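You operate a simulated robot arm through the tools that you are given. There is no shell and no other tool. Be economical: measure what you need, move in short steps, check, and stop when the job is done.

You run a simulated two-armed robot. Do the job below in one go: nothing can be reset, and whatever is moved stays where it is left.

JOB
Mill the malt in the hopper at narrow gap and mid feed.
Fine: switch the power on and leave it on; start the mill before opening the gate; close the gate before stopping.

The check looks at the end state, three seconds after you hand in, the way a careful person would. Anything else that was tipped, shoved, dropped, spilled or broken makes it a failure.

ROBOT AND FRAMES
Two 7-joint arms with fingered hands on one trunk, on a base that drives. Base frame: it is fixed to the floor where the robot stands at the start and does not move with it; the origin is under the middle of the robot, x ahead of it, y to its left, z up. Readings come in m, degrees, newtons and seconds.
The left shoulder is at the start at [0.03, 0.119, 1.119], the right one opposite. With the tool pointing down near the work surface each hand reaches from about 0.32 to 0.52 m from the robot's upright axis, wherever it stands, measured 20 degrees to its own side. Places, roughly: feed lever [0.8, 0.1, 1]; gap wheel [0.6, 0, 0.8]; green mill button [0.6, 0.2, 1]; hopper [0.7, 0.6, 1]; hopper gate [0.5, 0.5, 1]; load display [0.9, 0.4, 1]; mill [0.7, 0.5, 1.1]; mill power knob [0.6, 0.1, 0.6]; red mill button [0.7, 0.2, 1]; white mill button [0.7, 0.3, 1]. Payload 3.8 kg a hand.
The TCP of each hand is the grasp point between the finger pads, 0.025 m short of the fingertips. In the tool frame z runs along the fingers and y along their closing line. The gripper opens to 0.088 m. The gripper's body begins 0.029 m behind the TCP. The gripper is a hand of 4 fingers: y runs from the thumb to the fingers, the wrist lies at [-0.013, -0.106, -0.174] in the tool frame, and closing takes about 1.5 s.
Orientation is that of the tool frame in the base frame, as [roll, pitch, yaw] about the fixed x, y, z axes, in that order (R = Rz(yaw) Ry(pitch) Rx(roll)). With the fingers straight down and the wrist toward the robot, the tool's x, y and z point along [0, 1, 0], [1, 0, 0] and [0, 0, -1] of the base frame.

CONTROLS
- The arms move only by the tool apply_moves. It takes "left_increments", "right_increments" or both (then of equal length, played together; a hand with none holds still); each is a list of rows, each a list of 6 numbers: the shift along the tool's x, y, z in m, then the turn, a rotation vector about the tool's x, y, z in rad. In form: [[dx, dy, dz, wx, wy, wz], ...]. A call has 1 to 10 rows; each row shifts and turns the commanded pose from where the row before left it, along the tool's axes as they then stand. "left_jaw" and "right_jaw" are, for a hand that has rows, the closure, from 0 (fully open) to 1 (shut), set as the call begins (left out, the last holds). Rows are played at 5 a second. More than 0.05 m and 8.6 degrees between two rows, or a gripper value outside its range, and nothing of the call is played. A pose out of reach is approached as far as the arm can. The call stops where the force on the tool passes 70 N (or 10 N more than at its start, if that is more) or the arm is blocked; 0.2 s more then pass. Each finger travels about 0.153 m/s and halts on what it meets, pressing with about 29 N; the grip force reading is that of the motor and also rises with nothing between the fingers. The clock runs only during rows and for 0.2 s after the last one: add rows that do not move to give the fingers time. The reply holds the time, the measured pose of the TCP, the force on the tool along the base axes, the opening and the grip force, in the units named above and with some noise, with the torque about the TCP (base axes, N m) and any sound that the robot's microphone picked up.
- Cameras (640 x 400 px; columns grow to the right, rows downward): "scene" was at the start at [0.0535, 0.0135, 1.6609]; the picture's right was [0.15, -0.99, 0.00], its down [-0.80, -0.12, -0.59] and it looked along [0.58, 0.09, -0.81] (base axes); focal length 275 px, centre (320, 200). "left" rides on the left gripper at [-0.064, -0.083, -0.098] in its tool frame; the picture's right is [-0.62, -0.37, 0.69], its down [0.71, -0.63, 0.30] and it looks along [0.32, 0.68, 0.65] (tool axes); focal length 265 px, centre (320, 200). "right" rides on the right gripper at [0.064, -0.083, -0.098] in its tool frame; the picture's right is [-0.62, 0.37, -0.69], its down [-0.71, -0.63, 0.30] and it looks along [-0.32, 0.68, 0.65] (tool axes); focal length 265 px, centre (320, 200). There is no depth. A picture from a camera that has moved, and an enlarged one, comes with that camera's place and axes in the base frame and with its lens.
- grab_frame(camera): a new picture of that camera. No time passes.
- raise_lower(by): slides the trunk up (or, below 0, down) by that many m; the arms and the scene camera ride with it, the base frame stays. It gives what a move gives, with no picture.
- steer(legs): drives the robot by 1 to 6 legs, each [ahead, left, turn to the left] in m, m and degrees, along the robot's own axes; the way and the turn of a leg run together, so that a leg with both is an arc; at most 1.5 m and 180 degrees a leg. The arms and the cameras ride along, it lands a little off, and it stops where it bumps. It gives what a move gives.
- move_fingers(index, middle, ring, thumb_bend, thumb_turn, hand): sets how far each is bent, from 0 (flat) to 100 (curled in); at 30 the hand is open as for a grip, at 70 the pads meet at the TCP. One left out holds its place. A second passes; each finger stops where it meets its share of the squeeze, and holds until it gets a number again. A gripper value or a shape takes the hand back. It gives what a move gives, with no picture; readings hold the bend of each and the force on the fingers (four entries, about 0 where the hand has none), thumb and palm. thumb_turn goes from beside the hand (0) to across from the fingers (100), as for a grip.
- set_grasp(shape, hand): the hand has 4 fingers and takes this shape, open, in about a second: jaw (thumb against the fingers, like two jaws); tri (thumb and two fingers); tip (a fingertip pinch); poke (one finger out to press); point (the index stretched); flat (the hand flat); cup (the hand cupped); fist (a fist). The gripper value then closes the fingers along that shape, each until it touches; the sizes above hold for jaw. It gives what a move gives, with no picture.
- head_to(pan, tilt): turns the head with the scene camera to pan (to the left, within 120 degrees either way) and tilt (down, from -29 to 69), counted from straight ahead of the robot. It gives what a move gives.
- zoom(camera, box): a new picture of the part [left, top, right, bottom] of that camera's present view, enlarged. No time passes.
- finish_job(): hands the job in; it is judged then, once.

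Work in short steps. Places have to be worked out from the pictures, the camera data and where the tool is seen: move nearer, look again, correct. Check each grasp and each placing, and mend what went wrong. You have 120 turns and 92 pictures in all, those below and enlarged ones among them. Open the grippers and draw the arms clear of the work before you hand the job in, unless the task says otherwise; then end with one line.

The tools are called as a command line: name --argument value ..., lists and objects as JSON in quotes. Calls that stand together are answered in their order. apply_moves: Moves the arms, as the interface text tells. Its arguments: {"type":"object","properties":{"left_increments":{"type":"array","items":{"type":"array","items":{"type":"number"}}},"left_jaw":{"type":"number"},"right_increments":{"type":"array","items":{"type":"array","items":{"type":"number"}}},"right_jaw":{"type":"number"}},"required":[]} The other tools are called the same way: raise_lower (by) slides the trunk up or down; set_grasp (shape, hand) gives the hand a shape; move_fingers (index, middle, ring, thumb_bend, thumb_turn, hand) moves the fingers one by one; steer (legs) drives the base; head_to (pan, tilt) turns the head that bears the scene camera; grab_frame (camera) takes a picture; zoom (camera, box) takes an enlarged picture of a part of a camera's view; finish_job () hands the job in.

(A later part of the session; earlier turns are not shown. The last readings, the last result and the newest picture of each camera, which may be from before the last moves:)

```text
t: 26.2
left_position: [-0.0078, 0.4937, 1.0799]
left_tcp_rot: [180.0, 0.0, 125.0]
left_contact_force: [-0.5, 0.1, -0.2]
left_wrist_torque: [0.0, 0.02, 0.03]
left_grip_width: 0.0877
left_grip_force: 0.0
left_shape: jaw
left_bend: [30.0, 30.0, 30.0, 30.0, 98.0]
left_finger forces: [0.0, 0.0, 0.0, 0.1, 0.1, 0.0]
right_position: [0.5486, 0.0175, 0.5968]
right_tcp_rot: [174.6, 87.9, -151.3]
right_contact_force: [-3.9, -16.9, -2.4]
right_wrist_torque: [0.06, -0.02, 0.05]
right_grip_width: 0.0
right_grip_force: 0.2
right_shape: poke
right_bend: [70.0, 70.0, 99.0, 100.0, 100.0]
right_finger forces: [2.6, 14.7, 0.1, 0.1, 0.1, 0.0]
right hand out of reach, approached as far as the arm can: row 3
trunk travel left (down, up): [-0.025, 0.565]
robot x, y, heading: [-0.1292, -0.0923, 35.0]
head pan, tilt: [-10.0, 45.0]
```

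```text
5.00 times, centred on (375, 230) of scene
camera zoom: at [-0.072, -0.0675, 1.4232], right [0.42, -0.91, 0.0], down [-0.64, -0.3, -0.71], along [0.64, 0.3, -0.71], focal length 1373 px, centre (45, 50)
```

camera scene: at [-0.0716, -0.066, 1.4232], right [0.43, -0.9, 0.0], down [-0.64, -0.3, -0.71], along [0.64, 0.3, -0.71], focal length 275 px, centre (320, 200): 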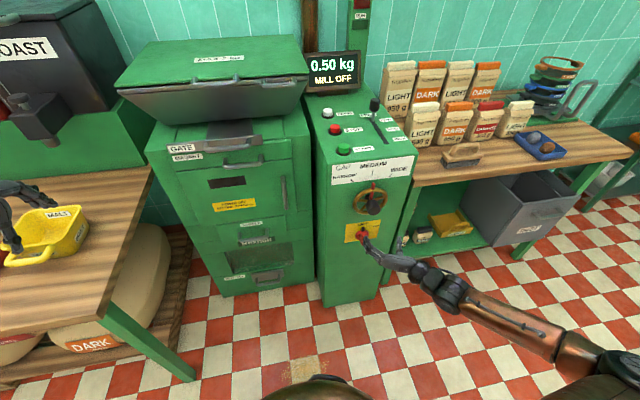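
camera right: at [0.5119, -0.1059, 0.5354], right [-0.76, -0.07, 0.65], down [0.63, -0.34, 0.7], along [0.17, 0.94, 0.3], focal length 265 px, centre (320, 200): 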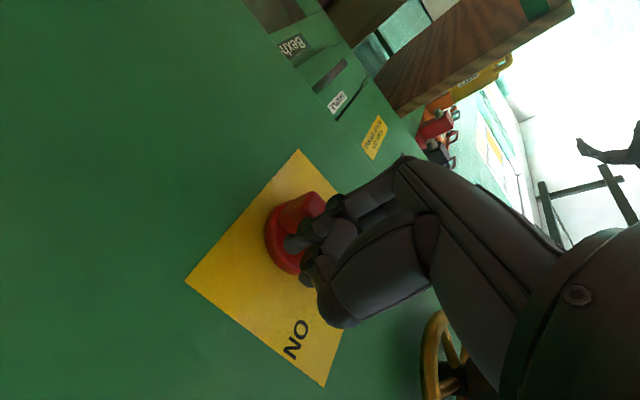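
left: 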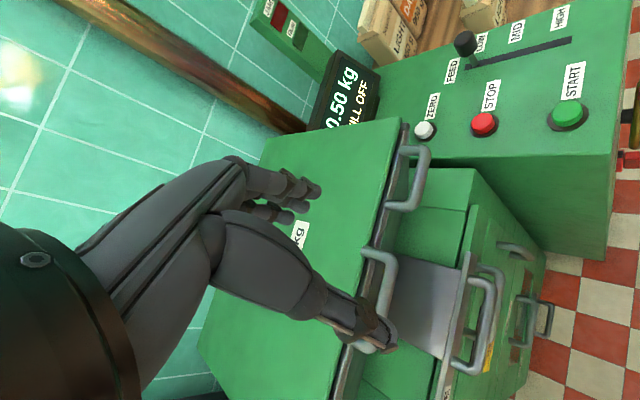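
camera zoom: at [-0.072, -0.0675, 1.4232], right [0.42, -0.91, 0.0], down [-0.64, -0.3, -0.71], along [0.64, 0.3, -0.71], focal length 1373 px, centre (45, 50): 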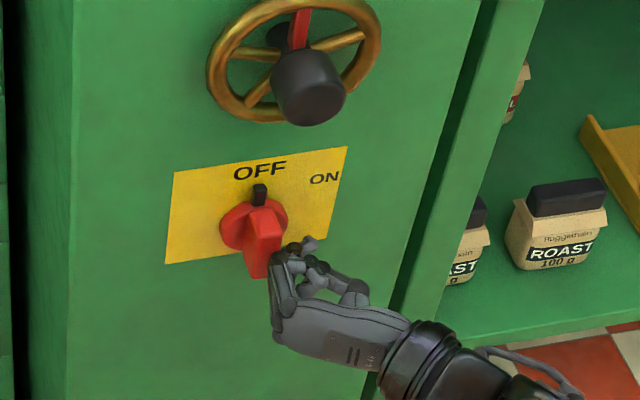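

The finger touches bar and disc but sits too near the knob's centre height. I retreat slightly, lower 1.6 cm, and then push left.

apply_moves --right_increments '[[0, -0.004, -0.012, 0, 0, 0], [0.016, 0, 0, 0, 0, 0], [0, 0.004, 0.003, 0, 0, 0]]'

apply_moves --right_increments '[[0, 0.01, 0, 0, 0, 0], [0, 0.01, 0, 0, 0, 0], [0, 0.01, 0, 0, 0, 0]]'

zoom --camera "scene" --box '[325, 190, 425, 270]'

```text
t: 27.0
left_position: [-0.0083, 0.4934, 1.0808]
left_tcp_rot: [180.0, 0.0, 125.1]
left_contact_force: [-1.0, -0.2, 1.0]
left_wrist_torque: [0.0, -0.01, 0.0]
left_grip_width: 0.0875
left_grip_force: 0.0
left_shape: jaw
left_bend: [30.0, 30.0, 30.0, 30.0, 98.0]
left_finger forces: [0.1, 0.1, 0.1, 0.1, 0.0, 0.0]
right_position: [0.5375, 0.0143, 0.5783]
right_tcp_rot: [178.9, 87.7, -146.9]
right_contact_force: [-14.1, -13.9, -5.0]
right_wrist_torque: [0.03, -0.08, 0.2]
right_grip_width: 0.0001
right_grip_force: 0.0
right_shape: poke
right_bend: [70.0, 70.0, 99.0, 100.0, 100.0]
right_finger forces: [0.0, 21.1, 0.1, 0.0, 0.0, 0.0]
trunk travel left (down, up): [-0.025, 0.565]
robot x, y, heading: [-0.1337, -0.0927, 35.3]
head pan, tilt: [-10.0, 45.0]
```

```text
t: 27.8
left_position: [-0.0054, 0.494, 1.0796]
left_tcp_rot: [-180.0, -0.1, 125.2]
left_contact_force: [0.2, -0.7, 0.7]
left_wrist_torque: [0.02, 0.0, 0.0]
left_grip_width: 0.0879
left_grip_force: 0.0
left_shape: jaw
left_bend: [30.0, 30.0, 30.0, 30.0, 98.0]
left_finger forces: [0.0, 0.0, 0.1, 0.0, 0.0, 0.1]
right_position: [0.5226, 0.0371, 0.577]
right_tcp_rot: [179.2, 87.3, -147.0]
right_contact_force: [-2.8, -22.6, -25.5]
right_wrist_torque: [0.18, 0.44, -0.39]
right_grip_width: 0.0
right_grip_force: 0.0
right_shape: poke
right_bend: [70.0, 70.0, 99.0, 100.0, 100.0]
right_finger forces: [0.0, 35.6, 0.1, 0.0, 0.0, 0.1]
trunk travel left (down, up): [-0.025, 0.565]
robot x, y, heading: [-0.1306, -0.0935, 35.2]
head pan, tilt: [-10.0, 45.0]
```

```text
5.00 times, centred on (375, 230) of scene
camera zoom: at [-0.0688, -0.0673, 1.4229], right [0.43, -0.91, 0.0], down [-0.64, -0.3, -0.71], along [0.64, 0.3, -0.71], focal length 1373 px, centre (45, 50)
```

zoom: 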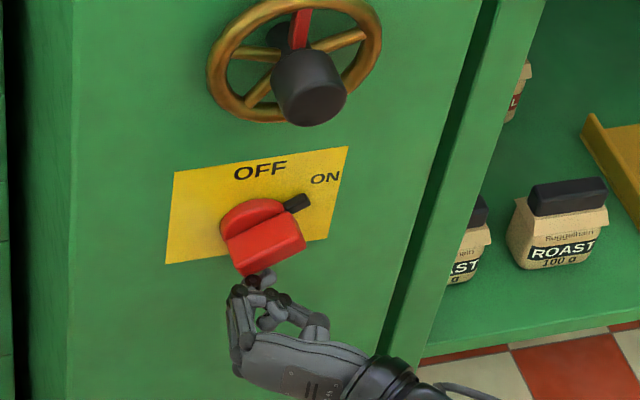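

The knob turned to ON. I back off and check the knob and display.

apply_moves --right_increments '[[0.01, -0.01, -0.02, 0, 0, 0], [0, -0.01, -0.04, 0, 0, 0], [0, 0, -0.04, 0, 0, 0]]'

zoom --camera "scene" --box '[295, 40, 425, 260]'

grab_frame --camera "right"

```text
t: 28.6
left_position: [-0.0099, 0.4945, 1.08]
left_tcp_rot: [180.0, 0.1, 125.2]
left_contact_force: [0.0, 0.8, -0.5]
left_wrist_torque: [0.0, -0.03, 0.03]
left_grip_width: 0.0872
left_grip_force: 0.1
left_shape: jaw
left_bend: [30.0, 30.0, 30.0, 30.0, 98.0]
left_finger forces: [0.1, 0.0, 0.1, 0.0, 0.0, 0.1]
right_position: [0.4524, -0.0302, 0.5761]
right_tcp_rot: [177.8, 88.4, -147.8]
right_contact_force: [0.5, 0.6, -0.1]
right_wrist_torque: [-0.01, 0.01, 0.01]
right_grip_width: 0.0003
right_grip_force: 0.1
right_shape: poke
right_bend: [70.0, 70.0, 99.0, 100.0, 100.0]
right_finger forces: [0.0, 0.1, 0.1, 0.1, 0.0, 0.0]
trunk travel left (down, up): [-0.025, 0.565]
robot x, y, heading: [-0.1273, -0.0927, 35.3]
head pan, tilt: [-10.0, 45.0]
```

```text
1.82 times, centred on (360, 150) of scene
camera zoom: at [-0.0724, -0.0657, 1.4233], right [0.43, -0.9, 0.0], down [-0.64, -0.3, -0.71], along [0.64, 0.3, -0.71], focal length 499 px, centre (247, 291)
```

zoom: 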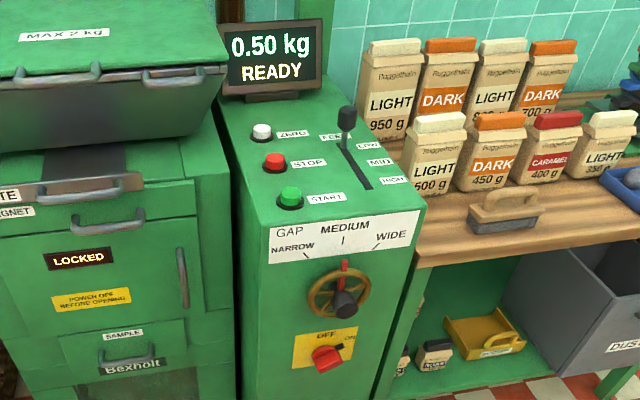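

```text
58 pictures are left
camera right: at [0.4166, -0.1545, 0.5152], right [-0.76, -0.08, 0.64], down [0.62, -0.34, 0.7], along [0.16, 0.94, 0.3], focal length 265 px, centre (320, 200)
```

right: 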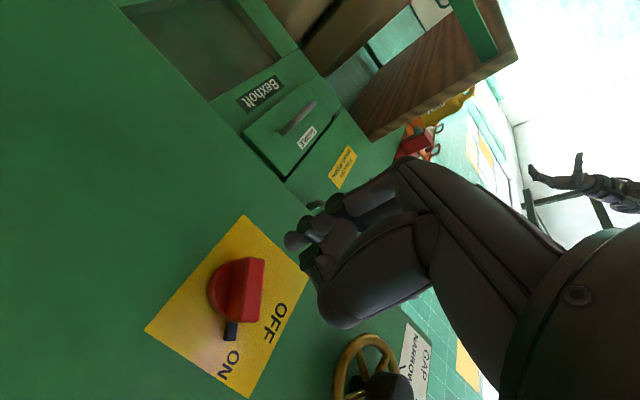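

The display reads READY and the door is LOCKED. Next is the gap wheel: I take the jaw shape, rise to the hub at lat −0.278, z 0.795, and look.

set_grasp --hand "right" --shape "jaw"

apply_moves --right_increments '[[-0.044, 0, 0, 0, 0, 0], [-0.044, 0.003, 0, 0, 0, 0], [-0.044, 0.003, 0, 0, 0, 0], [-0.044, 0, 0, 0, 0, 0], [-0.042, 0, 0, 0, 0, 0], [0, 0, 0.03, 0, 0, 0]]'

grab_frame --camera "right"

zoom --camera "scene" --box '[325, 150, 425, 230]'

```text
t: 29.5
left_position: [-0.0068, 0.4953, 1.0784]
left_tcp_rot: [-180.0, 0.0, 125.2]
left_contact_force: [-0.1, -0.1, 0.7]
left_wrist_torque: [0.04, -0.02, 0.01]
left_grip_width: 0.0876
left_grip_force: 0.0
left_shape: jaw
left_bend: [30.0, 30.0, 30.0, 30.0, 98.0]
left_finger forces: [0.0, 0.0, 0.0, 0.0, 0.0, 0.0]
right_position: [0.4526, -0.0309, 0.5756]
right_tcp_rot: [178.1, 88.1, -147.6]
right_contact_force: [0.4, 0.4, 0.0]
right_wrist_torque: [0.0, 0.02, -0.01]
right_grip_width: 0.0882
right_grip_force: 0.1
right_shape: jaw
right_bend: [30.0, 30.0, 30.0, 30.0, 98.0]
right_finger forces: [0.1, 0.1, 0.0, 0.0, 0.0, 0.0]
trunk travel left (down, up): [-0.025, 0.565]
robot x, y, heading: [-0.1295, -0.0922, 35.4]
head pan, tilt: [-10.0, 45.0]
```

```text
t: 30.9
left_position: [-0.0075, 0.4952, 1.08]
left_tcp_rot: [-179.9, 0.0, 125.2]
left_contact_force: [0.4, 0.0, -0.1]
left_wrist_torque: [0.0, 0.0, 0.03]
left_grip_width: 0.0875
left_grip_force: 0.1
left_shape: jaw
left_bend: [30.0, 30.0, 30.0, 30.0, 98.0]
left_finger forces: [0.0, 0.0, 0.0, 0.1, 0.1, 0.1]
right_position: [0.4783, -0.0049, 0.7912]
right_tcp_rot: [176.9, 88.0, -148.8]
right_contact_force: [0.3, -0.4, -0.8]
right_wrist_torque: [-0.02, 0.02, 0.02]
right_grip_width: 0.0879
right_grip_force: 0.0
right_shape: jaw
right_bend: [30.0, 30.0, 30.0, 30.0, 98.0]
right_finger forces: [0.0, 0.0, 0.0, 0.1, 0.0, 0.1]
trunk travel left (down, up): [-0.025, 0.565]
robot x, y, heading: [-0.1277, -0.0923, 34.7]
head pan, tilt: [-10.0, 45.0]
```

```text
57 pictures are left
camera right: at [0.4419, -0.1286, 0.7305], right [-0.76, -0.07, 0.64], down [0.63, -0.34, 0.7], along [0.16, 0.94, 0.3], focal length 265 px, centre (320, 200)
```

right: 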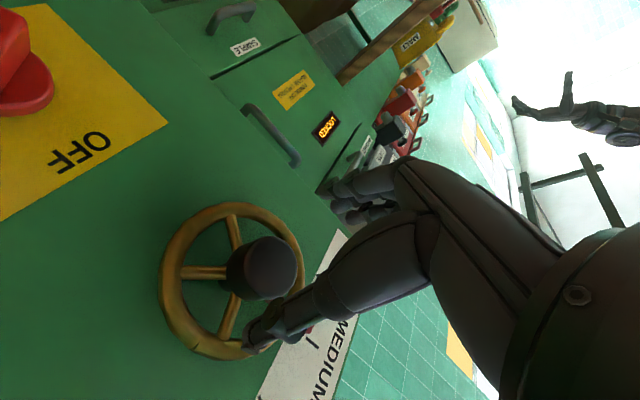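

```text
5.00 times, centred on (375, 190) of scene
camera zoom: at [-0.0713, -0.0657, 1.4231], right [0.43, -0.9, 0.0], down [-0.64, -0.3, -0.71], along [0.64, 0.3, -0.71], focal length 1373 px, centre (45, 250)
```

zoom: 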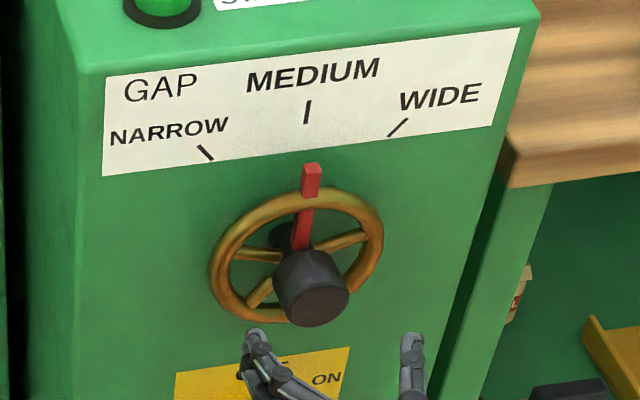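

The hub knob is about 6 mm above the hand axis. I correct that, advance 5.5 cm and check.

apply_moves --right_increments '[[-0.007, -0.002, 0.02, 0, 0, 0], [0, 0, 0.02, 0, 0, 0], [0, 0, 0.016, 0, 0, 0], [0, 0, 0, 0, 0, 0]]'

grab_frame --camera "right"

```text
t: 31.9
left_position: [-0.0082, 0.4935, 1.0789]
left_tcp_rot: [180.0, 0.0, 125.1]
left_contact_force: [0.3, 0.0, 0.4]
left_wrist_torque: [0.01, -0.02, 0.03]
left_grip_width: 0.0876
left_grip_force: 0.1
left_shape: jaw
left_bend: [30.0, 30.0, 30.0, 30.0, 98.0]
left_finger forces: [0.0, 0.0, 0.0, 0.0, 0.0, 0.0]
right_position: [0.5272, 0.025, 0.7972]
right_tcp_rot: [179.0, 87.9, -146.8]
right_contact_force: [0.0, -0.6, -0.4]
right_wrist_torque: [0.01, 0.01, 0.01]
right_grip_width: 0.0878
right_grip_force: 0.0
right_shape: jaw
right_bend: [30.0, 30.0, 30.0, 30.0, 98.0]
right_finger forces: [0.0, 0.1, 0.0, 0.0, 0.1, 0.1]
trunk travel left (down, up): [-0.025, 0.565]
robot x, y, heading: [-0.1311, -0.0922, 35.1]
head pan, tilt: [-10.0, 45.0]
```

```text
55 pictures are left
camera right: at [0.4907, -0.0998, 0.7364], right [-0.76, -0.07, 0.64], down [0.63, -0.34, 0.7], along [0.16, 0.94, 0.3], focal length 265 px, centre (320, 200)
```

right: 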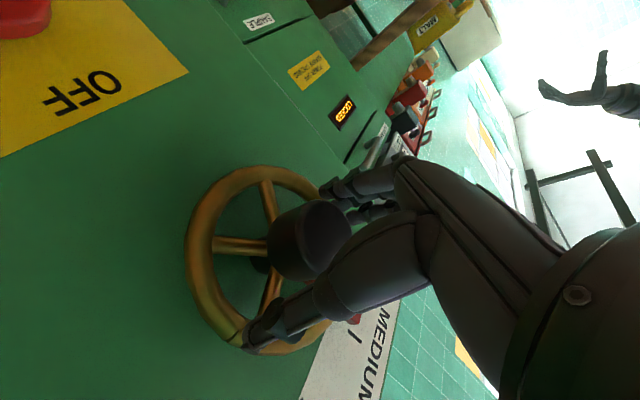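

The knob is between the fingers. I close and read the force.

apply_moves --right_increments '[[0, 0, 0, 0, 0, 0], [0, 0, 0, 0, 0, 0], [0, 0, 0, 0, 0, 0], [0, 0, 0, 0, 0, 0], [0, 0, 0, 0, 0, 0], [0, 0, 0, 0, 0, 0], [0, 0, 0, 0, 0, 0], [0, 0, 0, 0, 0, 0]]' --right_jaw 1

apply_moves --right_increments '[[0, 0, 0, 0, 0, -0.13], [0, 0, 0, 0, 0, -0.13], [0, 0, 0, 0, 0, -0.13]]'

zoom --camera "scene" --box '[325, 150, 425, 230]'

```text
t: 33.7
left_position: [-0.0087, 0.4945, 1.0793]
left_tcp_rot: [180.0, 0.0, 125.2]
left_contact_force: [0.1, -0.6, 0.4]
left_wrist_torque: [0.02, -0.03, 0.01]
left_grip_width: 0.0875
left_grip_force: 0.1
left_shape: jaw
left_bend: [30.0, 30.0, 30.0, 30.0, 98.0]
left_finger forces: [0.0, 0.0, 0.1, 0.0, 0.1, 0.0]
right_position: [0.5284, 0.025, 0.7976]
right_tcp_rot: [179.8, 88.1, -145.9]
right_contact_force: [4.0, -1.9, 1.8]
right_wrist_torque: [0.01, 0.0, -0.01]
right_grip_width: 0.0337
right_grip_force: 28.6
right_shape: jaw
right_bend: [74.0, 48.0, 50.0, 74.0, 100.0]
right_finger forces: [14.6, 8.1, 0.0, 0.0, 26.8, 0.1]
trunk travel left (down, up): [-0.025, 0.565]
robot x, y, heading: [-0.1283, -0.0863, 35.3]
head pan, tilt: [-10.0, 45.0]
```

```text
t: 34.5
left_position: [-0.0084, 0.4953, 1.0799]
left_tcp_rot: [180.0, -0.1, 125.2]
left_contact_force: [-0.3, 0.4, 0.2]
left_wrist_torque: [0.01, 0.02, 0.01]
left_grip_width: 0.0875
left_grip_force: 0.2
left_shape: jaw
left_bend: [30.0, 30.0, 30.0, 30.0, 98.0]
left_finger forces: [0.0, 0.0, 0.0, 0.0, 0.0, 0.1]
right_position: [0.5275, 0.0255, 0.7983]
right_tcp_rot: [-94.7, 67.5, -60.0]
right_contact_force: [1.7, -1.4, 6.5]
right_wrist_torque: [0.05, -0.1, -0.07]
right_grip_width: 0.0342
right_grip_force: 29.6
right_shape: jaw
right_bend: [74.0, 48.0, 50.0, 74.0, 100.0]
right_finger forces: [14.2, 9.9, 0.0, 0.1, 28.4, 0.0]
trunk travel left (down, up): [-0.025, 0.565]
robot x, y, heading: [-0.1306, -0.0923, 34.8]
head pan, tilt: [-10.0, 45.0]
```

```text
5.00 times, centred on (375, 190) of scene
camera zoom: at [-0.0724, -0.0661, 1.4233], right [0.43, -0.9, 0.0], down [-0.64, -0.3, -0.71], along [0.64, 0.3, -0.71], focal length 1373 px, centre (45, 250)
```

zoom: 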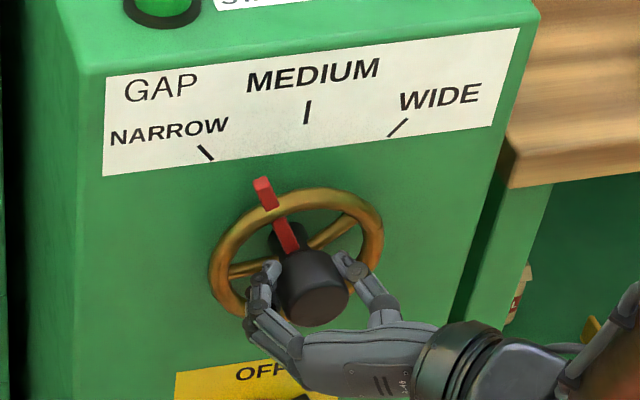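

The wheel follows the hand: 22° of turn brought the pointer about halfway to NARROW. I continue.

apply_moves --right_increments '[[0, 0, 0, 0, 0, -0.12], [0, 0, 0, 0, 0, -0.12]]'

zoom --camera "scene" --box '[325, 150, 425, 230]'

```text
t: 35.1
left_position: [-0.0086, 0.4945, 1.0793]
left_tcp_rot: [180.0, 0.0, 125.2]
left_contact_force: [0.5, 0.1, -0.1]
left_wrist_torque: [0.03, -0.02, 0.04]
left_grip_width: 0.0874
left_grip_force: 0.0
left_shape: jaw
left_bend: [30.0, 30.0, 30.0, 30.0, 98.0]
left_finger forces: [0.0, 0.1, 0.1, 0.1, 0.0, 0.0]
right_position: [0.5259, 0.0249, 0.7978]
right_tcp_rot: [-93.2, 53.9, -58.2]
right_contact_force: [3.1, -0.7, 8.1]
right_wrist_torque: [0.17, -0.12, -0.11]
right_grip_width: 0.034
right_grip_force: 29.0
right_shape: jaw
right_bend: [74.0, 48.0, 50.0, 74.0, 100.0]
right_finger forces: [14.1, 9.7, 0.0, 0.0, 30.3, 0.0]
trunk travel left (down, up): [-0.025, 0.565]
robot x, y, heading: [-0.1305, -0.0911, 35.3]
head pan, tilt: [-10.0, 45.0]
```

```text
5.00 times, centred on (375, 190) of scene
camera zoom: at [-0.0726, -0.066, 1.4233], right [0.43, -0.9, 0.0], down [-0.64, -0.3, -0.71], along [0.64, 0.3, -0.71], focal length 1373 px, centre (45, 250)
```

zoom: 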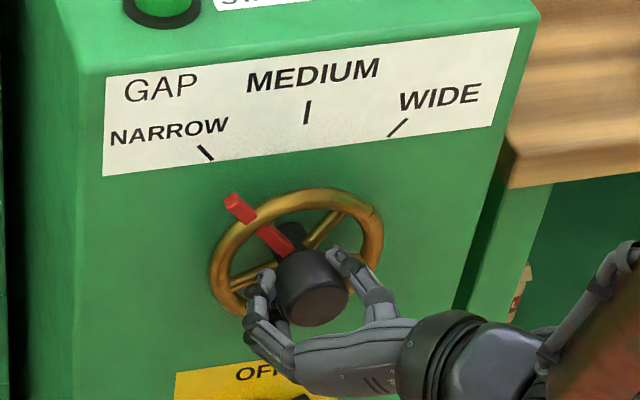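

The tool has turned 36° and the NARROW tick is at about 45°, so I turn about 9° more.

apply_moves --right_increments '[[0, 0, 0, 0, 0, -0.08], [0, 0, 0, 0, 0, -0.08]]'

zoom --camera "scene" --box '[325, 150, 425, 230]'

```text
t: 35.7
left_position: [-0.0094, 0.4955, 1.0798]
left_tcp_rot: [180.0, -0.1, 125.2]
left_contact_force: [-0.6, -0.2, 0.5]
left_wrist_torque: [0.0, 0.0, -0.01]
left_grip_width: 0.0875
left_grip_force: 0.1
left_shape: jaw
left_bend: [30.0, 30.0, 30.0, 30.0, 98.0]
left_finger forces: [0.1, 0.0, 0.0, 0.0, 0.0, 0.0]
right_position: [0.5249, 0.0258, 0.7991]
right_tcp_rot: [-92.5, 44.7, -57.3]
right_contact_force: [-2.2, 3.4, 12.4]
right_wrist_torque: [0.41, -0.12, -0.08]
right_grip_width: 0.0338
right_grip_force: 29.1
right_shape: jaw
right_bend: [74.0, 49.0, 50.0, 74.0, 100.0]
right_finger forces: [15.5, 9.9, 0.0, 0.0, 29.2, 0.0]
trunk travel left (down, up): [-0.025, 0.565]
robot x, y, heading: [-0.1297, -0.0931, 35.1]
head pan, tilt: [-10.0, 45.0]
```

```text
5.00 times, centred on (375, 190) of scene
camera zoom: at [-0.0736, -0.0657, 1.4233], right [0.43, -0.9, 0.0], down [-0.64, -0.3, -0.71], along [0.64, 0.3, -0.71], focal length 1373 px, centre (45, 250)
```

zoom: 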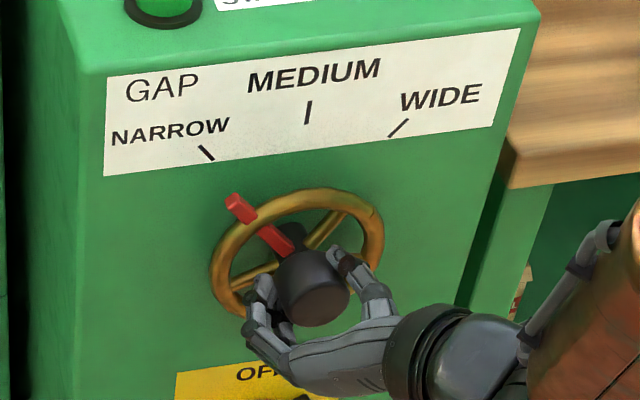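

The pointer did not move further while torque rose, so it is likely at the narrow stop. I release, back off and check.

apply_moves --right_increments '[[0, 0, 0, 0, 0, 0], [0, 0, 0, 0, 0, 0], [0, 0, 0, 0, 0, 0], [0, 0, 0, 0, 0, 0], [0, 0, -0.03, 0, 0, 0], [0, 0, -0.04, 0, 0, 0], [0, 0, -0.04, 0, 0, 0], [0, 0, -0.03, 0, 0, 0]]' --right_jaw 0

grab_frame --camera "right"

zoom --camera "scene" --box '[325, 150, 425, 230]'

```text
t: 37.5
left_position: [-0.0076, 0.4946, 1.0793]
left_tcp_rot: [179.9, 0.0, 125.2]
left_contact_force: [-0.2, -0.3, 0.8]
left_wrist_torque: [-0.01, -0.03, -0.01]
left_grip_width: 0.0875
left_grip_force: 0.0
left_shape: jaw
left_bend: [30.0, 30.0, 30.0, 30.0, 98.0]
left_finger forces: [0.0, 0.0, 0.0, 0.0, 0.1, 0.1]
right_position: [0.409, -0.0542, 0.8023]
right_tcp_rot: [-92.6, 44.7, -57.3]
right_contact_force: [-0.1, -0.3, 1.1]
right_wrist_torque: [-0.01, 0.02, 0.0]
right_grip_width: 0.0874
right_grip_force: 0.0
right_shape: jaw
right_bend: [30.0, 30.0, 30.0, 30.0, 98.0]
right_finger forces: [0.1, 0.1, 0.1, 0.0, 0.0, 0.0]
trunk travel left (down, up): [-0.025, 0.565]
robot x, y, heading: [-0.1337, -0.0927, 35.0]
head pan, tilt: [-10.0, 45.0]
```

```text
51 pictures are left
camera right: at [0.3881, -0.1954, 0.8195], right [-0.96, 0.19, 0.2], down [0.24, 0.24, 0.94], along [0.13, 0.95, -0.28], focal length 265 px, centre (320, 200)
```

right: 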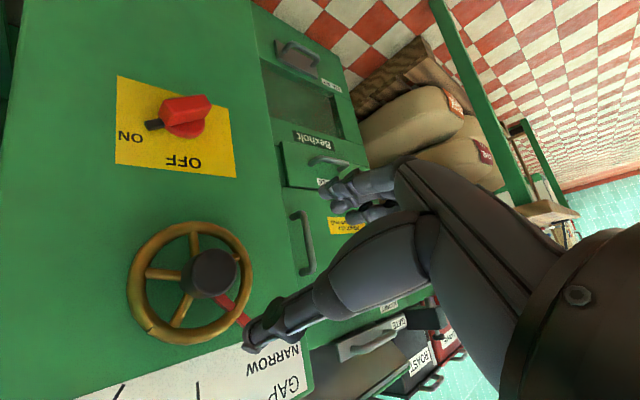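

```text
5.00 times, centred on (375, 190) of scene
camera zoom: at [-0.0721, -0.0661, 1.4232], right [0.43, -0.9, 0.0], down [-0.64, -0.3, -0.71], along [0.64, 0.3, -0.71], focal length 1373 px, centre (45, 250)
```

zoom: 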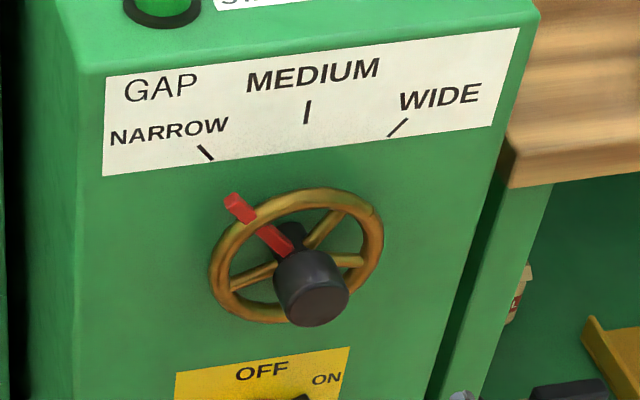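

The ticks compute to ±36.5° and the pointer stands at 36°, so the gap is at NARROW. Next is the feed lever knob at about [0.759, 0.134, 1.025], which must come about 6.5 cm toward me to MID. I raise the trunk and turn the right hand back to fingers-down.

raise_lower --by 0.3

apply_moves --right_increments '[[0, 0, 0, 0, 0, 0.145], [0, 0, 0, 0, 0, 0.145], [0, 0, 0, 0, 0, 0.145], [0, 0, 0, 0, 0, 0.145], [0, 0, 0, 0, 0, 0.145], [0, 0, 0, 0.0, 0.14, 0.05], [0, 0, 0, 0.0, 0.14, 0.05], [0, 0, 0, 0, 0.14, 0.05], [0, 0, 0, 0, 0.14, 0.05], [0, 0, 0, 0, 0.14, 0.05]]'

```text
t: 40.5
left_position: [-0.0093, 0.4941, 1.3801]
left_tcp_rot: [-179.9, 0.0, 125.2]
left_contact_force: [0.1, 0.4, 0.0]
left_wrist_torque: [-0.01, -0.01, -0.03]
left_grip_width: 0.0877
left_grip_force: 0.0
left_shape: jaw
left_bend: [30.0, 30.0, 30.0, 30.0, 98.0]
left_finger forces: [0.1, 0.0, 0.0, 0.1, 0.0, 0.0]
right_position: [0.41, -0.0541, 1.1015]
right_tcp_rot: [-92.8, 44.7, -57.6]
right_contact_force: [0.3, -0.8, 0.5]
right_wrist_torque: [0.01, 0.0, 0.05]
right_grip_width: 0.0876
right_grip_force: 0.0
right_shape: jaw
right_bend: [30.0, 30.0, 30.0, 30.0, 98.0]
right_finger forces: [0.1, 0.0, 0.0, 0.0, 0.1, 0.1]
trunk travel left (down, up): [-0.325, 0.265]
robot x, y, heading: [-0.13, -0.0917, 35.2]
head pan, tilt: [-10.0, 45.0]
```

```text
t: 42.7
left_position: [-0.0076, 0.4961, 1.3803]
left_tcp_rot: [-180.0, 0.1, 125.1]
left_contact_force: [0.1, -0.2, 0.2]
left_wrist_torque: [-0.01, -0.02, 0.0]
left_grip_width: 0.0876
left_grip_force: 0.0
left_shape: jaw
left_bend: [30.0, 30.0, 30.0, 30.0, 98.0]
left_finger forces: [0.0, 0.1, 0.1, 0.1, 0.1, 0.1]
right_position: [0.4095, -0.0545, 1.1024]
right_tcp_rot: [166.4, 46.6, -160.8]
right_contact_force: [0.3, 1.2, -0.3]
right_wrist_torque: [0.01, 0.0, 0.04]
right_grip_width: 0.0875
right_grip_force: 0.1
right_shape: jaw
right_bend: [30.0, 30.0, 30.0, 30.0, 98.0]
right_finger forces: [0.0, 0.1, 0.0, 0.1, 0.1, 0.0]
trunk travel left (down, up): [-0.325, 0.265]
robot x, y, heading: [-0.1292, -0.0909, 35.4]
head pan, tilt: [-10.0, 45.0]
```

The hand is partly turned. The remaining rotation to fingers-down computes to 91° about tool axis [0.45, 0.35, 0.82], and I play most of it.

apply_moves --right_increments '[[0, 0, 0, 0.0656, 0.0503, 0.119], [0, 0, 0, 0.0656, 0.0503, 0.119], [0, 0, 0, 0.0656, 0.0503, 0.119], [0, 0, 0, 0.0656, 0.0503, 0.119], [0, 0, 0, 0.0656, 0.0503, 0.119], [0, 0, 0, 0.0656, 0.0503, 0.119], [0, 0, 0, 0.0656, 0.0503, 0.119], [0, 0, 0, 0.0656, 0.0503, 0.119], [0, 0, 0, 0.0656, 0.0503, 0.119], [0, 0, 0, 0.0656, 0.0503, 0.119]]'

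apply_moves --right_increments '[[0, 0, 0, 0.0656, 0.0503, 0.119], [0, 0, -0.04, 0, 0, 0], [0, 0, -0.04, 0, 0, 0], [0, 0, -0.03, 0, 0, 0]]'

grab_frame --camera "scene"

```text
t: 44.9
left_position: [-0.0085, 0.4965, 1.3789]
left_tcp_rot: [180.0, 0.1, 125.2]
left_contact_force: [-0.1, 0.6, -0.5]
left_wrist_torque: [0.03, -0.01, 0.03]
left_grip_width: 0.0876
left_grip_force: 0.2
left_shape: jaw
left_bend: [30.0, 30.0, 30.0, 30.0, 98.0]
left_finger forces: [0.0, 0.0, 0.0, 0.0, 0.1, 0.0]
right_position: [0.41, -0.0535, 1.1016]
right_tcp_rot: [176.4, 3.0, 131.5]
right_contact_force: [0.0, 0.3, 0.7]
right_wrist_torque: [-0.01, -0.03, 0.01]
right_grip_width: 0.0876
right_grip_force: 0.0
right_shape: jaw
right_bend: [30.0, 30.0, 30.0, 30.0, 98.0]
right_finger forces: [0.1, 0.0, 0.0, 0.1, 0.1, 0.1]
trunk travel left (down, up): [-0.325, 0.265]
robot x, y, heading: [-0.1312, -0.0918, 35.2]
head pan, tilt: [-10.0, 45.0]
```

```text
t: 45.9
left_position: [-0.0088, 0.4951, 1.3802]
left_tcp_rot: [180.0, 0.0, 125.2]
left_contact_force: [-0.4, -1.0, -0.8]
left_wrist_torque: [0.0, -0.05, 0.02]
left_grip_width: 0.0875
left_grip_force: 0.0
left_shape: jaw
left_bend: [30.0, 30.0, 30.0, 30.0, 98.0]
left_finger forces: [0.1, 0.0, 0.0, 0.0, 0.0, 0.1]
right_position: [0.4107, -0.055, 1.2118]
right_tcp_rot: [-180.0, 0.0, 124.9]
right_contact_force: [0.7, -0.8, 0.5]
right_wrist_torque: [0.0, -0.01, 0.02]
right_grip_width: 0.0878
right_grip_force: 0.1
right_shape: jaw
right_bend: [30.0, 30.0, 30.0, 30.0, 98.0]
right_finger forces: [0.0, 0.0, 0.0, 0.1, 0.0, 0.1]
trunk travel left (down, up): [-0.325, 0.265]
robot x, y, heading: [-0.1273, -0.0924, 35.1]
head pan, tilt: [-10.0, 45.0]
```

```text
49 pictures are left
camera scene: at [-0.0725, -0.0656, 1.7232], right [0.43, -0.9, 0.0], down [-0.64, -0.3, -0.71], along [0.64, 0.3, -0.71], focal length 275 px, centre (320, 200)
```

scene: 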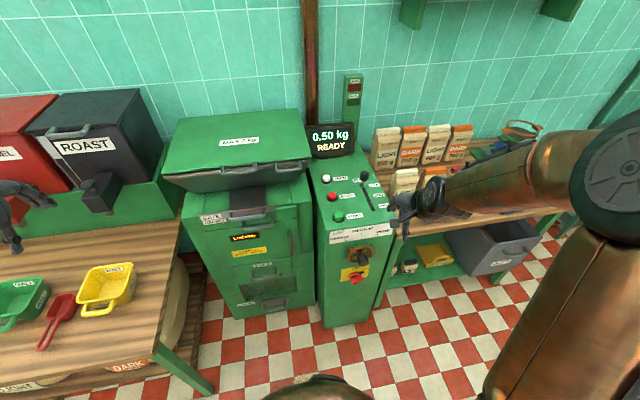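

Fingers point straight down now. I drive forward 0.17 and right 0.06 to bring the feed lever into reach; both hands are well above everything.

steer --legs '[[0.17, -0.06, 0]]'

grab_frame --camera "right"

grab_frame --camera "scene"

```text
t: 47.4
left_position: [0.1665, 0.5437, 1.38]
left_tcp_rot: [-180.0, 0.1, 125.2]
left_contact_force: [0.3, 0.4, 0.7]
left_wrist_torque: [0.03, 0.01, -0.01]
left_grip_width: 0.0875
left_grip_force: 0.0
left_shape: jaw
left_bend: [30.0, 30.0, 30.0, 30.0, 98.0]
left_finger forces: [0.0, 0.0, 0.0, 0.0, 0.1, 0.1]
right_position: [0.5866, -0.0069, 1.2102]
right_tcp_rot: [-180.0, 0.0, 124.9]
right_contact_force: [0.4, -0.6, -0.1]
right_wrist_torque: [0.0, -0.03, 0.01]
right_grip_width: 0.0879
right_grip_force: 0.1
right_shape: jaw
right_bend: [30.0, 30.0, 30.0, 30.0, 98.0]
right_finger forces: [0.0, 0.1, 0.0, 0.0, 0.0, 0.0]
trunk travel left (down, up): [-0.325, 0.265]
robot x, y, heading: [0.0422, -0.0412, 35.4]
head pan, tilt: [-10.0, 45.0]
```

```text
48 pictures are left
camera right: at [0.4809, -0.001, 1.31], right [0.66, -0.3, 0.69], down [-0.11, -0.95, -0.3], along [0.75, 0.13, -0.65], focal length 265 px, centre (320, 200)
```

right: 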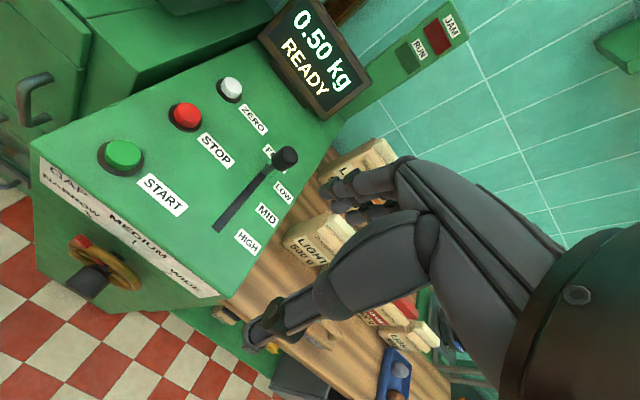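

```text
47 pictures are left
camera scene: at [0.1027, -0.0169, 1.7232], right [0.43, -0.91, 0.0], down [-0.64, -0.3, -0.71], along [0.64, 0.3, -0.71], focal length 275 px, centre (320, 200)
```

scene: 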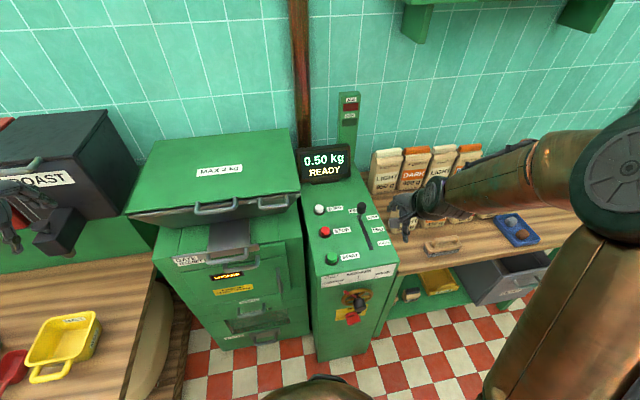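

Both cameras agree on the lever knob at about [0.762, 0.132, 1.025]. I move above it.

apply_moves --right_increments '[[0.013, 0.045, 0, 0, 0, 0], [0, 0.045, 0, 0, 0, 0], [0, 0.045, 0, 0, 0, 0], [0, 0.045, 0.02, 0, 0, 0], [0, 0.043, 0.04, 0, 0, 0]]'

grab_frame --camera "right"

zoom --camera "scene" --box '[300, 140, 440, 280]'

```text
refused: row 5 steps farther than a row can; nothing moved
```

```text
46 pictures are left
camera right: at [0.4809, -0.001, 1.31], right [0.66, -0.3, 0.69], down [-0.11, -0.95, -0.3], along [0.75, 0.13, -0.65], focal length 265 px, centre (320, 200)
```

right: 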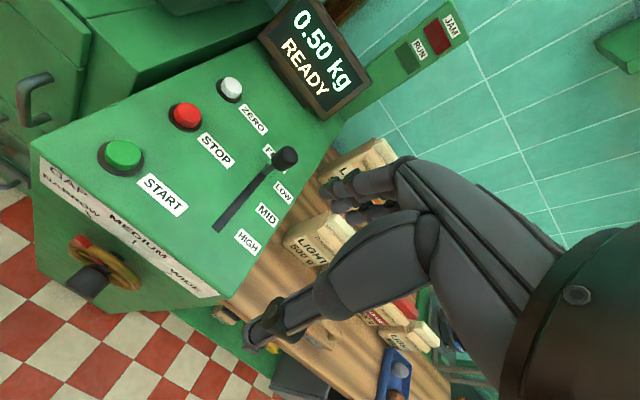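

```text
2.86 times, centred on (370, 210) of scene
camera zoom: at [0.1027, -0.0169, 1.7232], right [0.43, -0.91, 0.0], down [-0.64, -0.3, -0.71], along [0.64, 0.3, -0.71], focal length 785 px, centre (177, 171)
```

zoom: 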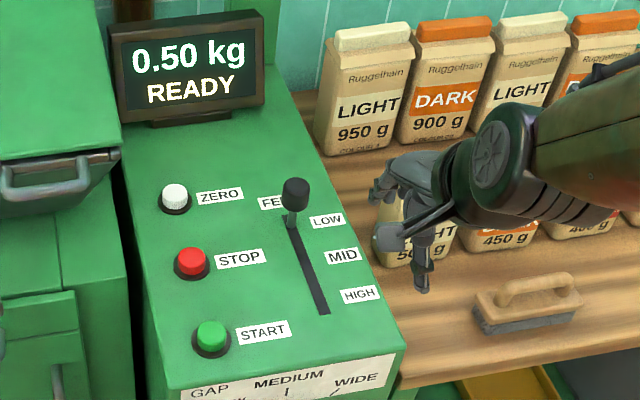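

Refused for an oversized row, so I split it up. The lever is clearly at LOW.

apply_moves --right_increments '[[0.013, 0.045, 0, 0, 0, 0], [0, 0.045, 0, 0, 0, 0], [0, 0.045, 0, 0, 0, 0], [0, 0.045, 0.015, 0, 0, 0], [0, 0.043, 0.02, 0, 0, 0], [0, 0, 0.035, 0, 0, 0]]'

grab_frame --camera "right"

zoom --camera "scene" --box '[300, 140, 440, 280]'

```text
t: 48.8
left_position: [0.1651, 0.5448, 1.3792]
left_tcp_rot: [180.0, 0.1, 125.1]
left_contact_force: [-0.1, -0.6, 0.4]
left_wrist_torque: [0.03, -0.04, 0.02]
left_grip_width: 0.0877
left_grip_force: 0.0
left_shape: jaw
left_bend: [30.0, 30.0, 30.0, 30.0, 98.0]
left_finger forces: [0.1, 0.1, 0.0, 0.0, 0.0, 0.0]
right_position: [0.7599, 0.1309, 1.1397]
right_tcp_rot: [180.0, -0.1, 124.9]
right_contact_force: [0.0, -0.1, -0.2]
right_wrist_torque: [0.0, -0.03, 0.01]
right_grip_width: 0.0877
right_grip_force: 0.1
right_shape: jaw
right_bend: [30.0, 30.0, 30.0, 30.0, 98.0]
right_finger forces: [0.0, 0.0, 0.0, 0.0, 0.0, 0.1]
trunk travel left (down, up): [-0.325, 0.265]
robot x, y, heading: [0.0464, -0.0448, 35.3]
head pan, tilt: [-10.0, 45.0]
```

```text
44 pictures are left
camera right: at [0.6541, 0.1366, 1.2377], right [0.66, -0.3, 0.69], down [-0.11, -0.95, -0.31], along [0.75, 0.13, -0.65], focal length 265 px, centre (320, 200)
```

right: 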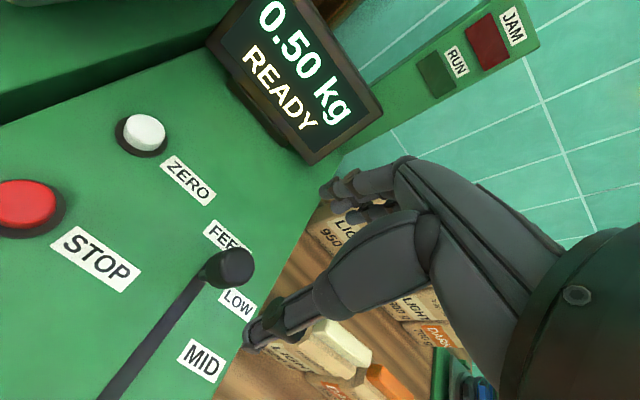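

```text
2.86 times, centred on (370, 210) of scene
camera zoom: at [0.1019, -0.0176, 1.7232], right [0.43, -0.91, 0.0], down [-0.64, -0.3, -0.71], along [0.64, 0.3, -0.71], focal length 785 px, centre (177, 171)
```

zoom: 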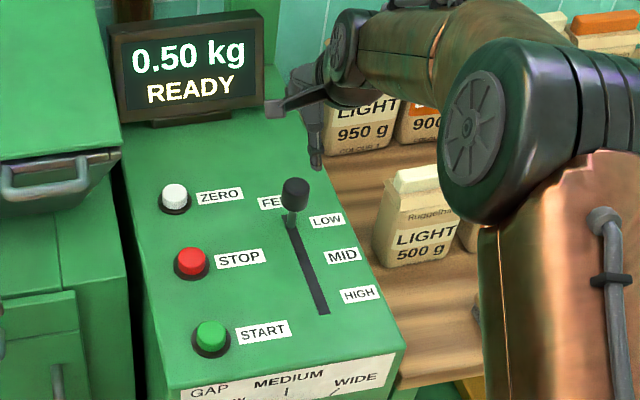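

The hand is aligned directly over the knob. I descend 0.112 m and close.

apply_moves --right_increments '[[0, 0, 0.04, 0, 0, 0], [0, 0, 0.04, 0, 0, 0], [0, 0, 0.032, 0, 0, 0], [0, 0, 0, 0, 0, 0]]'

apply_moves --right_increments '[[0, 0, 0, 0, 0, 0], [0, 0, 0, 0, 0, 0], [0, 0, 0, 0, 0, 0], [0, 0, 0, 0, 0, 0], [0, 0, 0, 0, 0, 0], [0, 0, 0, 0, 0, 0], [0, 0, 0, 0, 0, 0], [0, 0, 0, 0, 0, 0]]' --right_jaw 0.8

grab_frame --camera "right"

```text
t: 49.8
left_position: [0.1658, 0.5431, 1.3803]
left_tcp_rot: [-179.9, 0.0, 125.3]
left_contact_force: [-0.2, -0.4, -1.0]
left_wrist_torque: [-0.04, 0.02, 0.01]
left_grip_width: 0.0874
left_grip_force: 0.0
left_shape: jaw
left_bend: [30.0, 30.0, 30.0, 30.0, 98.0]
left_finger forces: [0.0, 0.0, 0.1, 0.0, 0.0, 0.0]
right_position: [0.7623, 0.1294, 1.0303]
right_tcp_rot: [-180.0, 0.0, 124.8]
right_contact_force: [-0.5, -0.4, -0.2]
right_wrist_torque: [0.03, -0.01, 0.01]
right_grip_width: 0.0878
right_grip_force: 0.0
right_shape: jaw
right_bend: [30.0, 30.0, 30.0, 30.0, 98.0]
right_finger forces: [0.0, 0.1, 0.0, 0.0, 0.0, 0.0]
trunk travel left (down, up): [-0.325, 0.265]
robot x, y, heading: [0.0434, -0.0433, 35.3]
head pan, tilt: [-10.0, 45.0]
```

```text
t: 51.6
left_position: [0.1652, 0.5436, 1.381]
left_tcp_rot: [-179.9, 0.1, 125.1]
left_contact_force: [1.2, 0.3, -0.4]
left_wrist_torque: [0.0, 0.01, -0.03]
left_grip_width: 0.0878
left_grip_force: 0.0
left_shape: jaw
left_bend: [30.0, 30.0, 30.0, 30.0, 98.0]
left_finger forces: [0.0, 0.1, 0.0, 0.0, 0.0, 0.0]
right_position: [0.7624, 0.1298, 1.0309]
right_tcp_rot: [180.0, 0.0, 124.8]
right_contact_force: [0.4, 0.4, 0.3]
right_wrist_torque: [0.05, -0.07, 0.02]
right_grip_width: 0.0229
right_grip_force: 29.3
right_shape: jaw
right_bend: [73.0, 53.0, 61.0, 74.0, 100.0]
right_finger forces: [16.1, 11.0, 0.0, 0.0, 25.7, 0.0]
trunk travel left (down, up): [-0.325, 0.265]
robot x, y, heading: [0.045, -0.0407, 35.1]
head pan, tilt: [-10.0, 45.0]
```

```text
42 pictures are left
camera right: at [0.6567, 0.1358, 1.1288], right [0.66, -0.3, 0.69], down [-0.11, -0.95, -0.3], along [0.75, 0.13, -0.65], focal length 265 px, centre (320, 200)
```

right: 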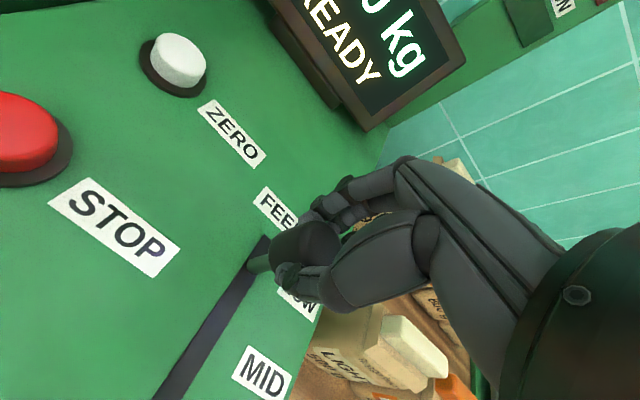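

The knob is gripped. LOW and MID labels are 0.06 m apart, so I pull toward the robot by 0.06 m.

apply_moves --right_increments '[[0, -0.015, 0, 0, 0, 0], [0, -0.015, 0, 0, 0, 0], [0, -0.015, 0, 0, 0, 0], [0, -0.015, 0, 0, 0, 0]]'

grab_frame --camera "right"

zoom --camera "scene" --box '[300, 140, 440, 280]'

```text
t: 52.6
left_position: [0.1661, 0.544, 1.38]
left_tcp_rot: [-180.0, 0.0, 125.2]
left_contact_force: [0.4, 0.0, 0.2]
left_wrist_torque: [0.02, 0.03, -0.01]
left_grip_width: 0.0874
left_grip_force: 0.0
left_shape: jaw
left_bend: [30.0, 30.0, 30.0, 30.0, 98.0]
left_finger forces: [0.1, 0.1, 0.0, 0.0, 0.0, 0.1]
right_position: [0.7119, 0.0957, 1.0299]
right_tcp_rot: [180.0, -0.1, 124.9]
right_contact_force: [2.6, -3.0, 2.0]
right_wrist_torque: [-0.07, -0.08, -0.02]
right_grip_width: 0.0231
right_grip_force: 28.5
right_shape: jaw
right_bend: [73.0, 53.0, 62.0, 74.0, 100.0]
right_finger forces: [14.8, 10.8, 1.9, 0.0, 26.8, 0.0]
trunk travel left (down, up): [-0.325, 0.265]
robot x, y, heading: [0.0393, -0.0419, 35.3]
head pan, tilt: [-10.0, 45.0]
```

```text
41 pictures are left
camera right: at [0.6073, 0.1011, 1.1285], right [0.66, -0.3, 0.69], down [-0.11, -0.95, -0.3], along [0.75, 0.12, -0.65], focal length 265 px, centre (320, 200)
```

right: 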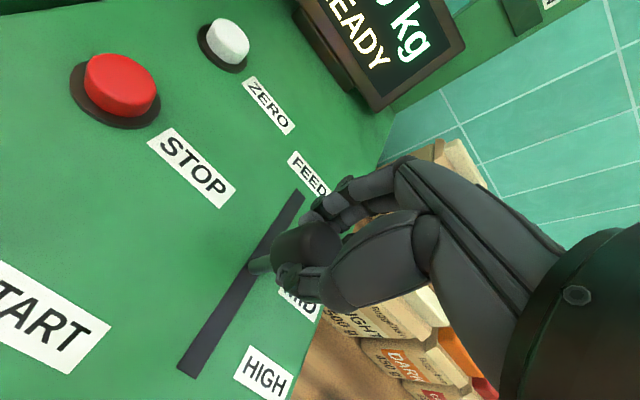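

```text
2.86 times, centred on (370, 210) of scene
camera zoom: at [0.1027, -0.0179, 1.7232], right [0.43, -0.91, 0.0], down [-0.64, -0.3, -0.71], along [0.64, 0.3, -0.71], focal length 785 px, centre (177, 171)
```

zoom: 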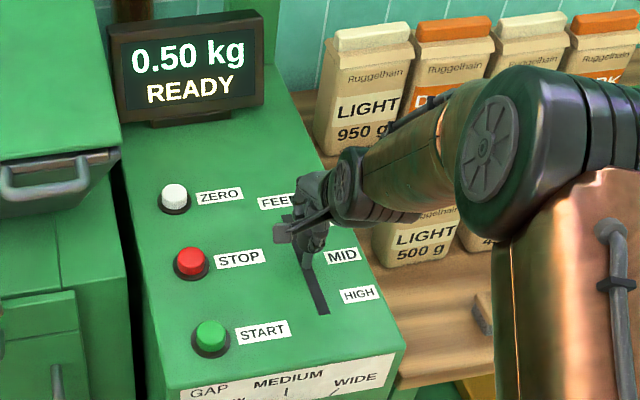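

The lever now relates to MID exactly as it did to LOW before. I release and lift.

apply_moves --right_increments '[[0, 0, 0, 0, 0, 0], [0, 0, 0, 0, 0, 0], [0, 0, 0, 0, 0, 0], [0, 0, -0.03, 0, 0, 0], [0, 0, -0.04, 0, 0, 0], [0, 0, -0.04, 0, 0, 0]]' --right_jaw 0

set_grasp --hand "right" --shape "poke"

grab_frame --camera "right"

```text
t: 54.0
left_position: [0.1646, 0.5451, 1.3799]
left_tcp_rot: [180.0, 0.0, 125.2]
left_contact_force: [-0.2, -0.3, 0.0]
left_wrist_torque: [0.0, 0.03, -0.02]
left_grip_width: 0.0875
left_grip_force: 0.1
left_shape: jaw
left_bend: [30.0, 30.0, 30.0, 30.0, 98.0]
left_finger forces: [0.0, 0.0, 0.1, 0.1, 0.0, 0.0]
right_position: [0.7121, 0.0981, 1.1395]
right_tcp_rot: [-179.9, 0.0, 124.8]
right_contact_force: [0.3, -0.2, -0.4]
right_wrist_torque: [0.0, 0.01, 0.02]
right_grip_width: 0.0878
right_grip_force: 0.0
right_shape: jaw
right_bend: [30.0, 30.0, 30.0, 30.0, 98.0]
right_finger forces: [0.1, 0.0, 0.0, 0.1, 0.0, 0.0]
trunk travel left (down, up): [-0.325, 0.265]
robot x, y, heading: [0.044, -0.0418, 35.4]
head pan, tilt: [-10.0, 45.0]
```

```text
t: 54.9
left_position: [0.1663, 0.5436, 1.3799]
left_tcp_rot: [179.9, 0.1, 125.3]
left_contact_force: [0.2, 0.5, -0.4]
left_wrist_torque: [0.01, 0.03, 0.01]
left_grip_width: 0.0874
left_grip_force: 0.1
left_shape: jaw
left_bend: [30.0, 30.0, 30.0, 30.0, 98.0]
left_finger forces: [0.1, 0.1, 0.1, 0.1, 0.0, 0.0]
right_position: [0.712, 0.0979, 1.139]
right_tcp_rot: [-180.0, 0.1, 124.9]
right_contact_force: [0.3, 0.1, -0.1]
right_wrist_torque: [0.02, -0.03, -0.01]
right_grip_width: 0.0
right_grip_force: 0.0
right_shape: poke
right_bend: [70.0, 70.0, 99.0, 100.0, 100.0]
right_finger forces: [0.0, 0.0, 0.0, 0.0, 0.0, 0.1]
trunk travel left (down, up): [-0.325, 0.265]
robot x, y, heading: [0.0404, -0.0437, 34.9]
head pan, tilt: [-10.0, 45.0]
```

```text
39 pictures are left
camera right: at [0.6072, 0.1041, 1.2367], right [0.66, -0.3, 0.69], down [-0.11, -0.95, -0.3], along [0.75, 0.13, -0.65], focal length 265 px, centre (320, 200)
```

right: 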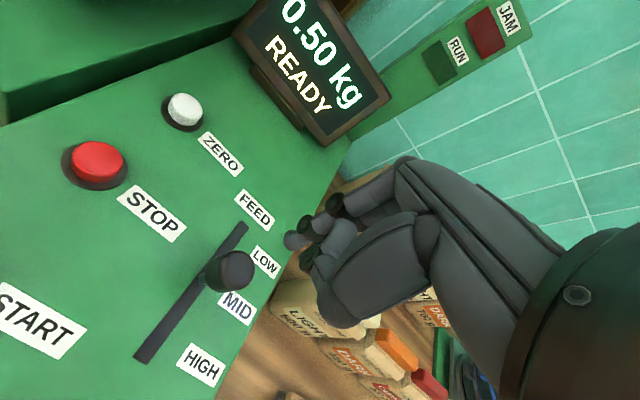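

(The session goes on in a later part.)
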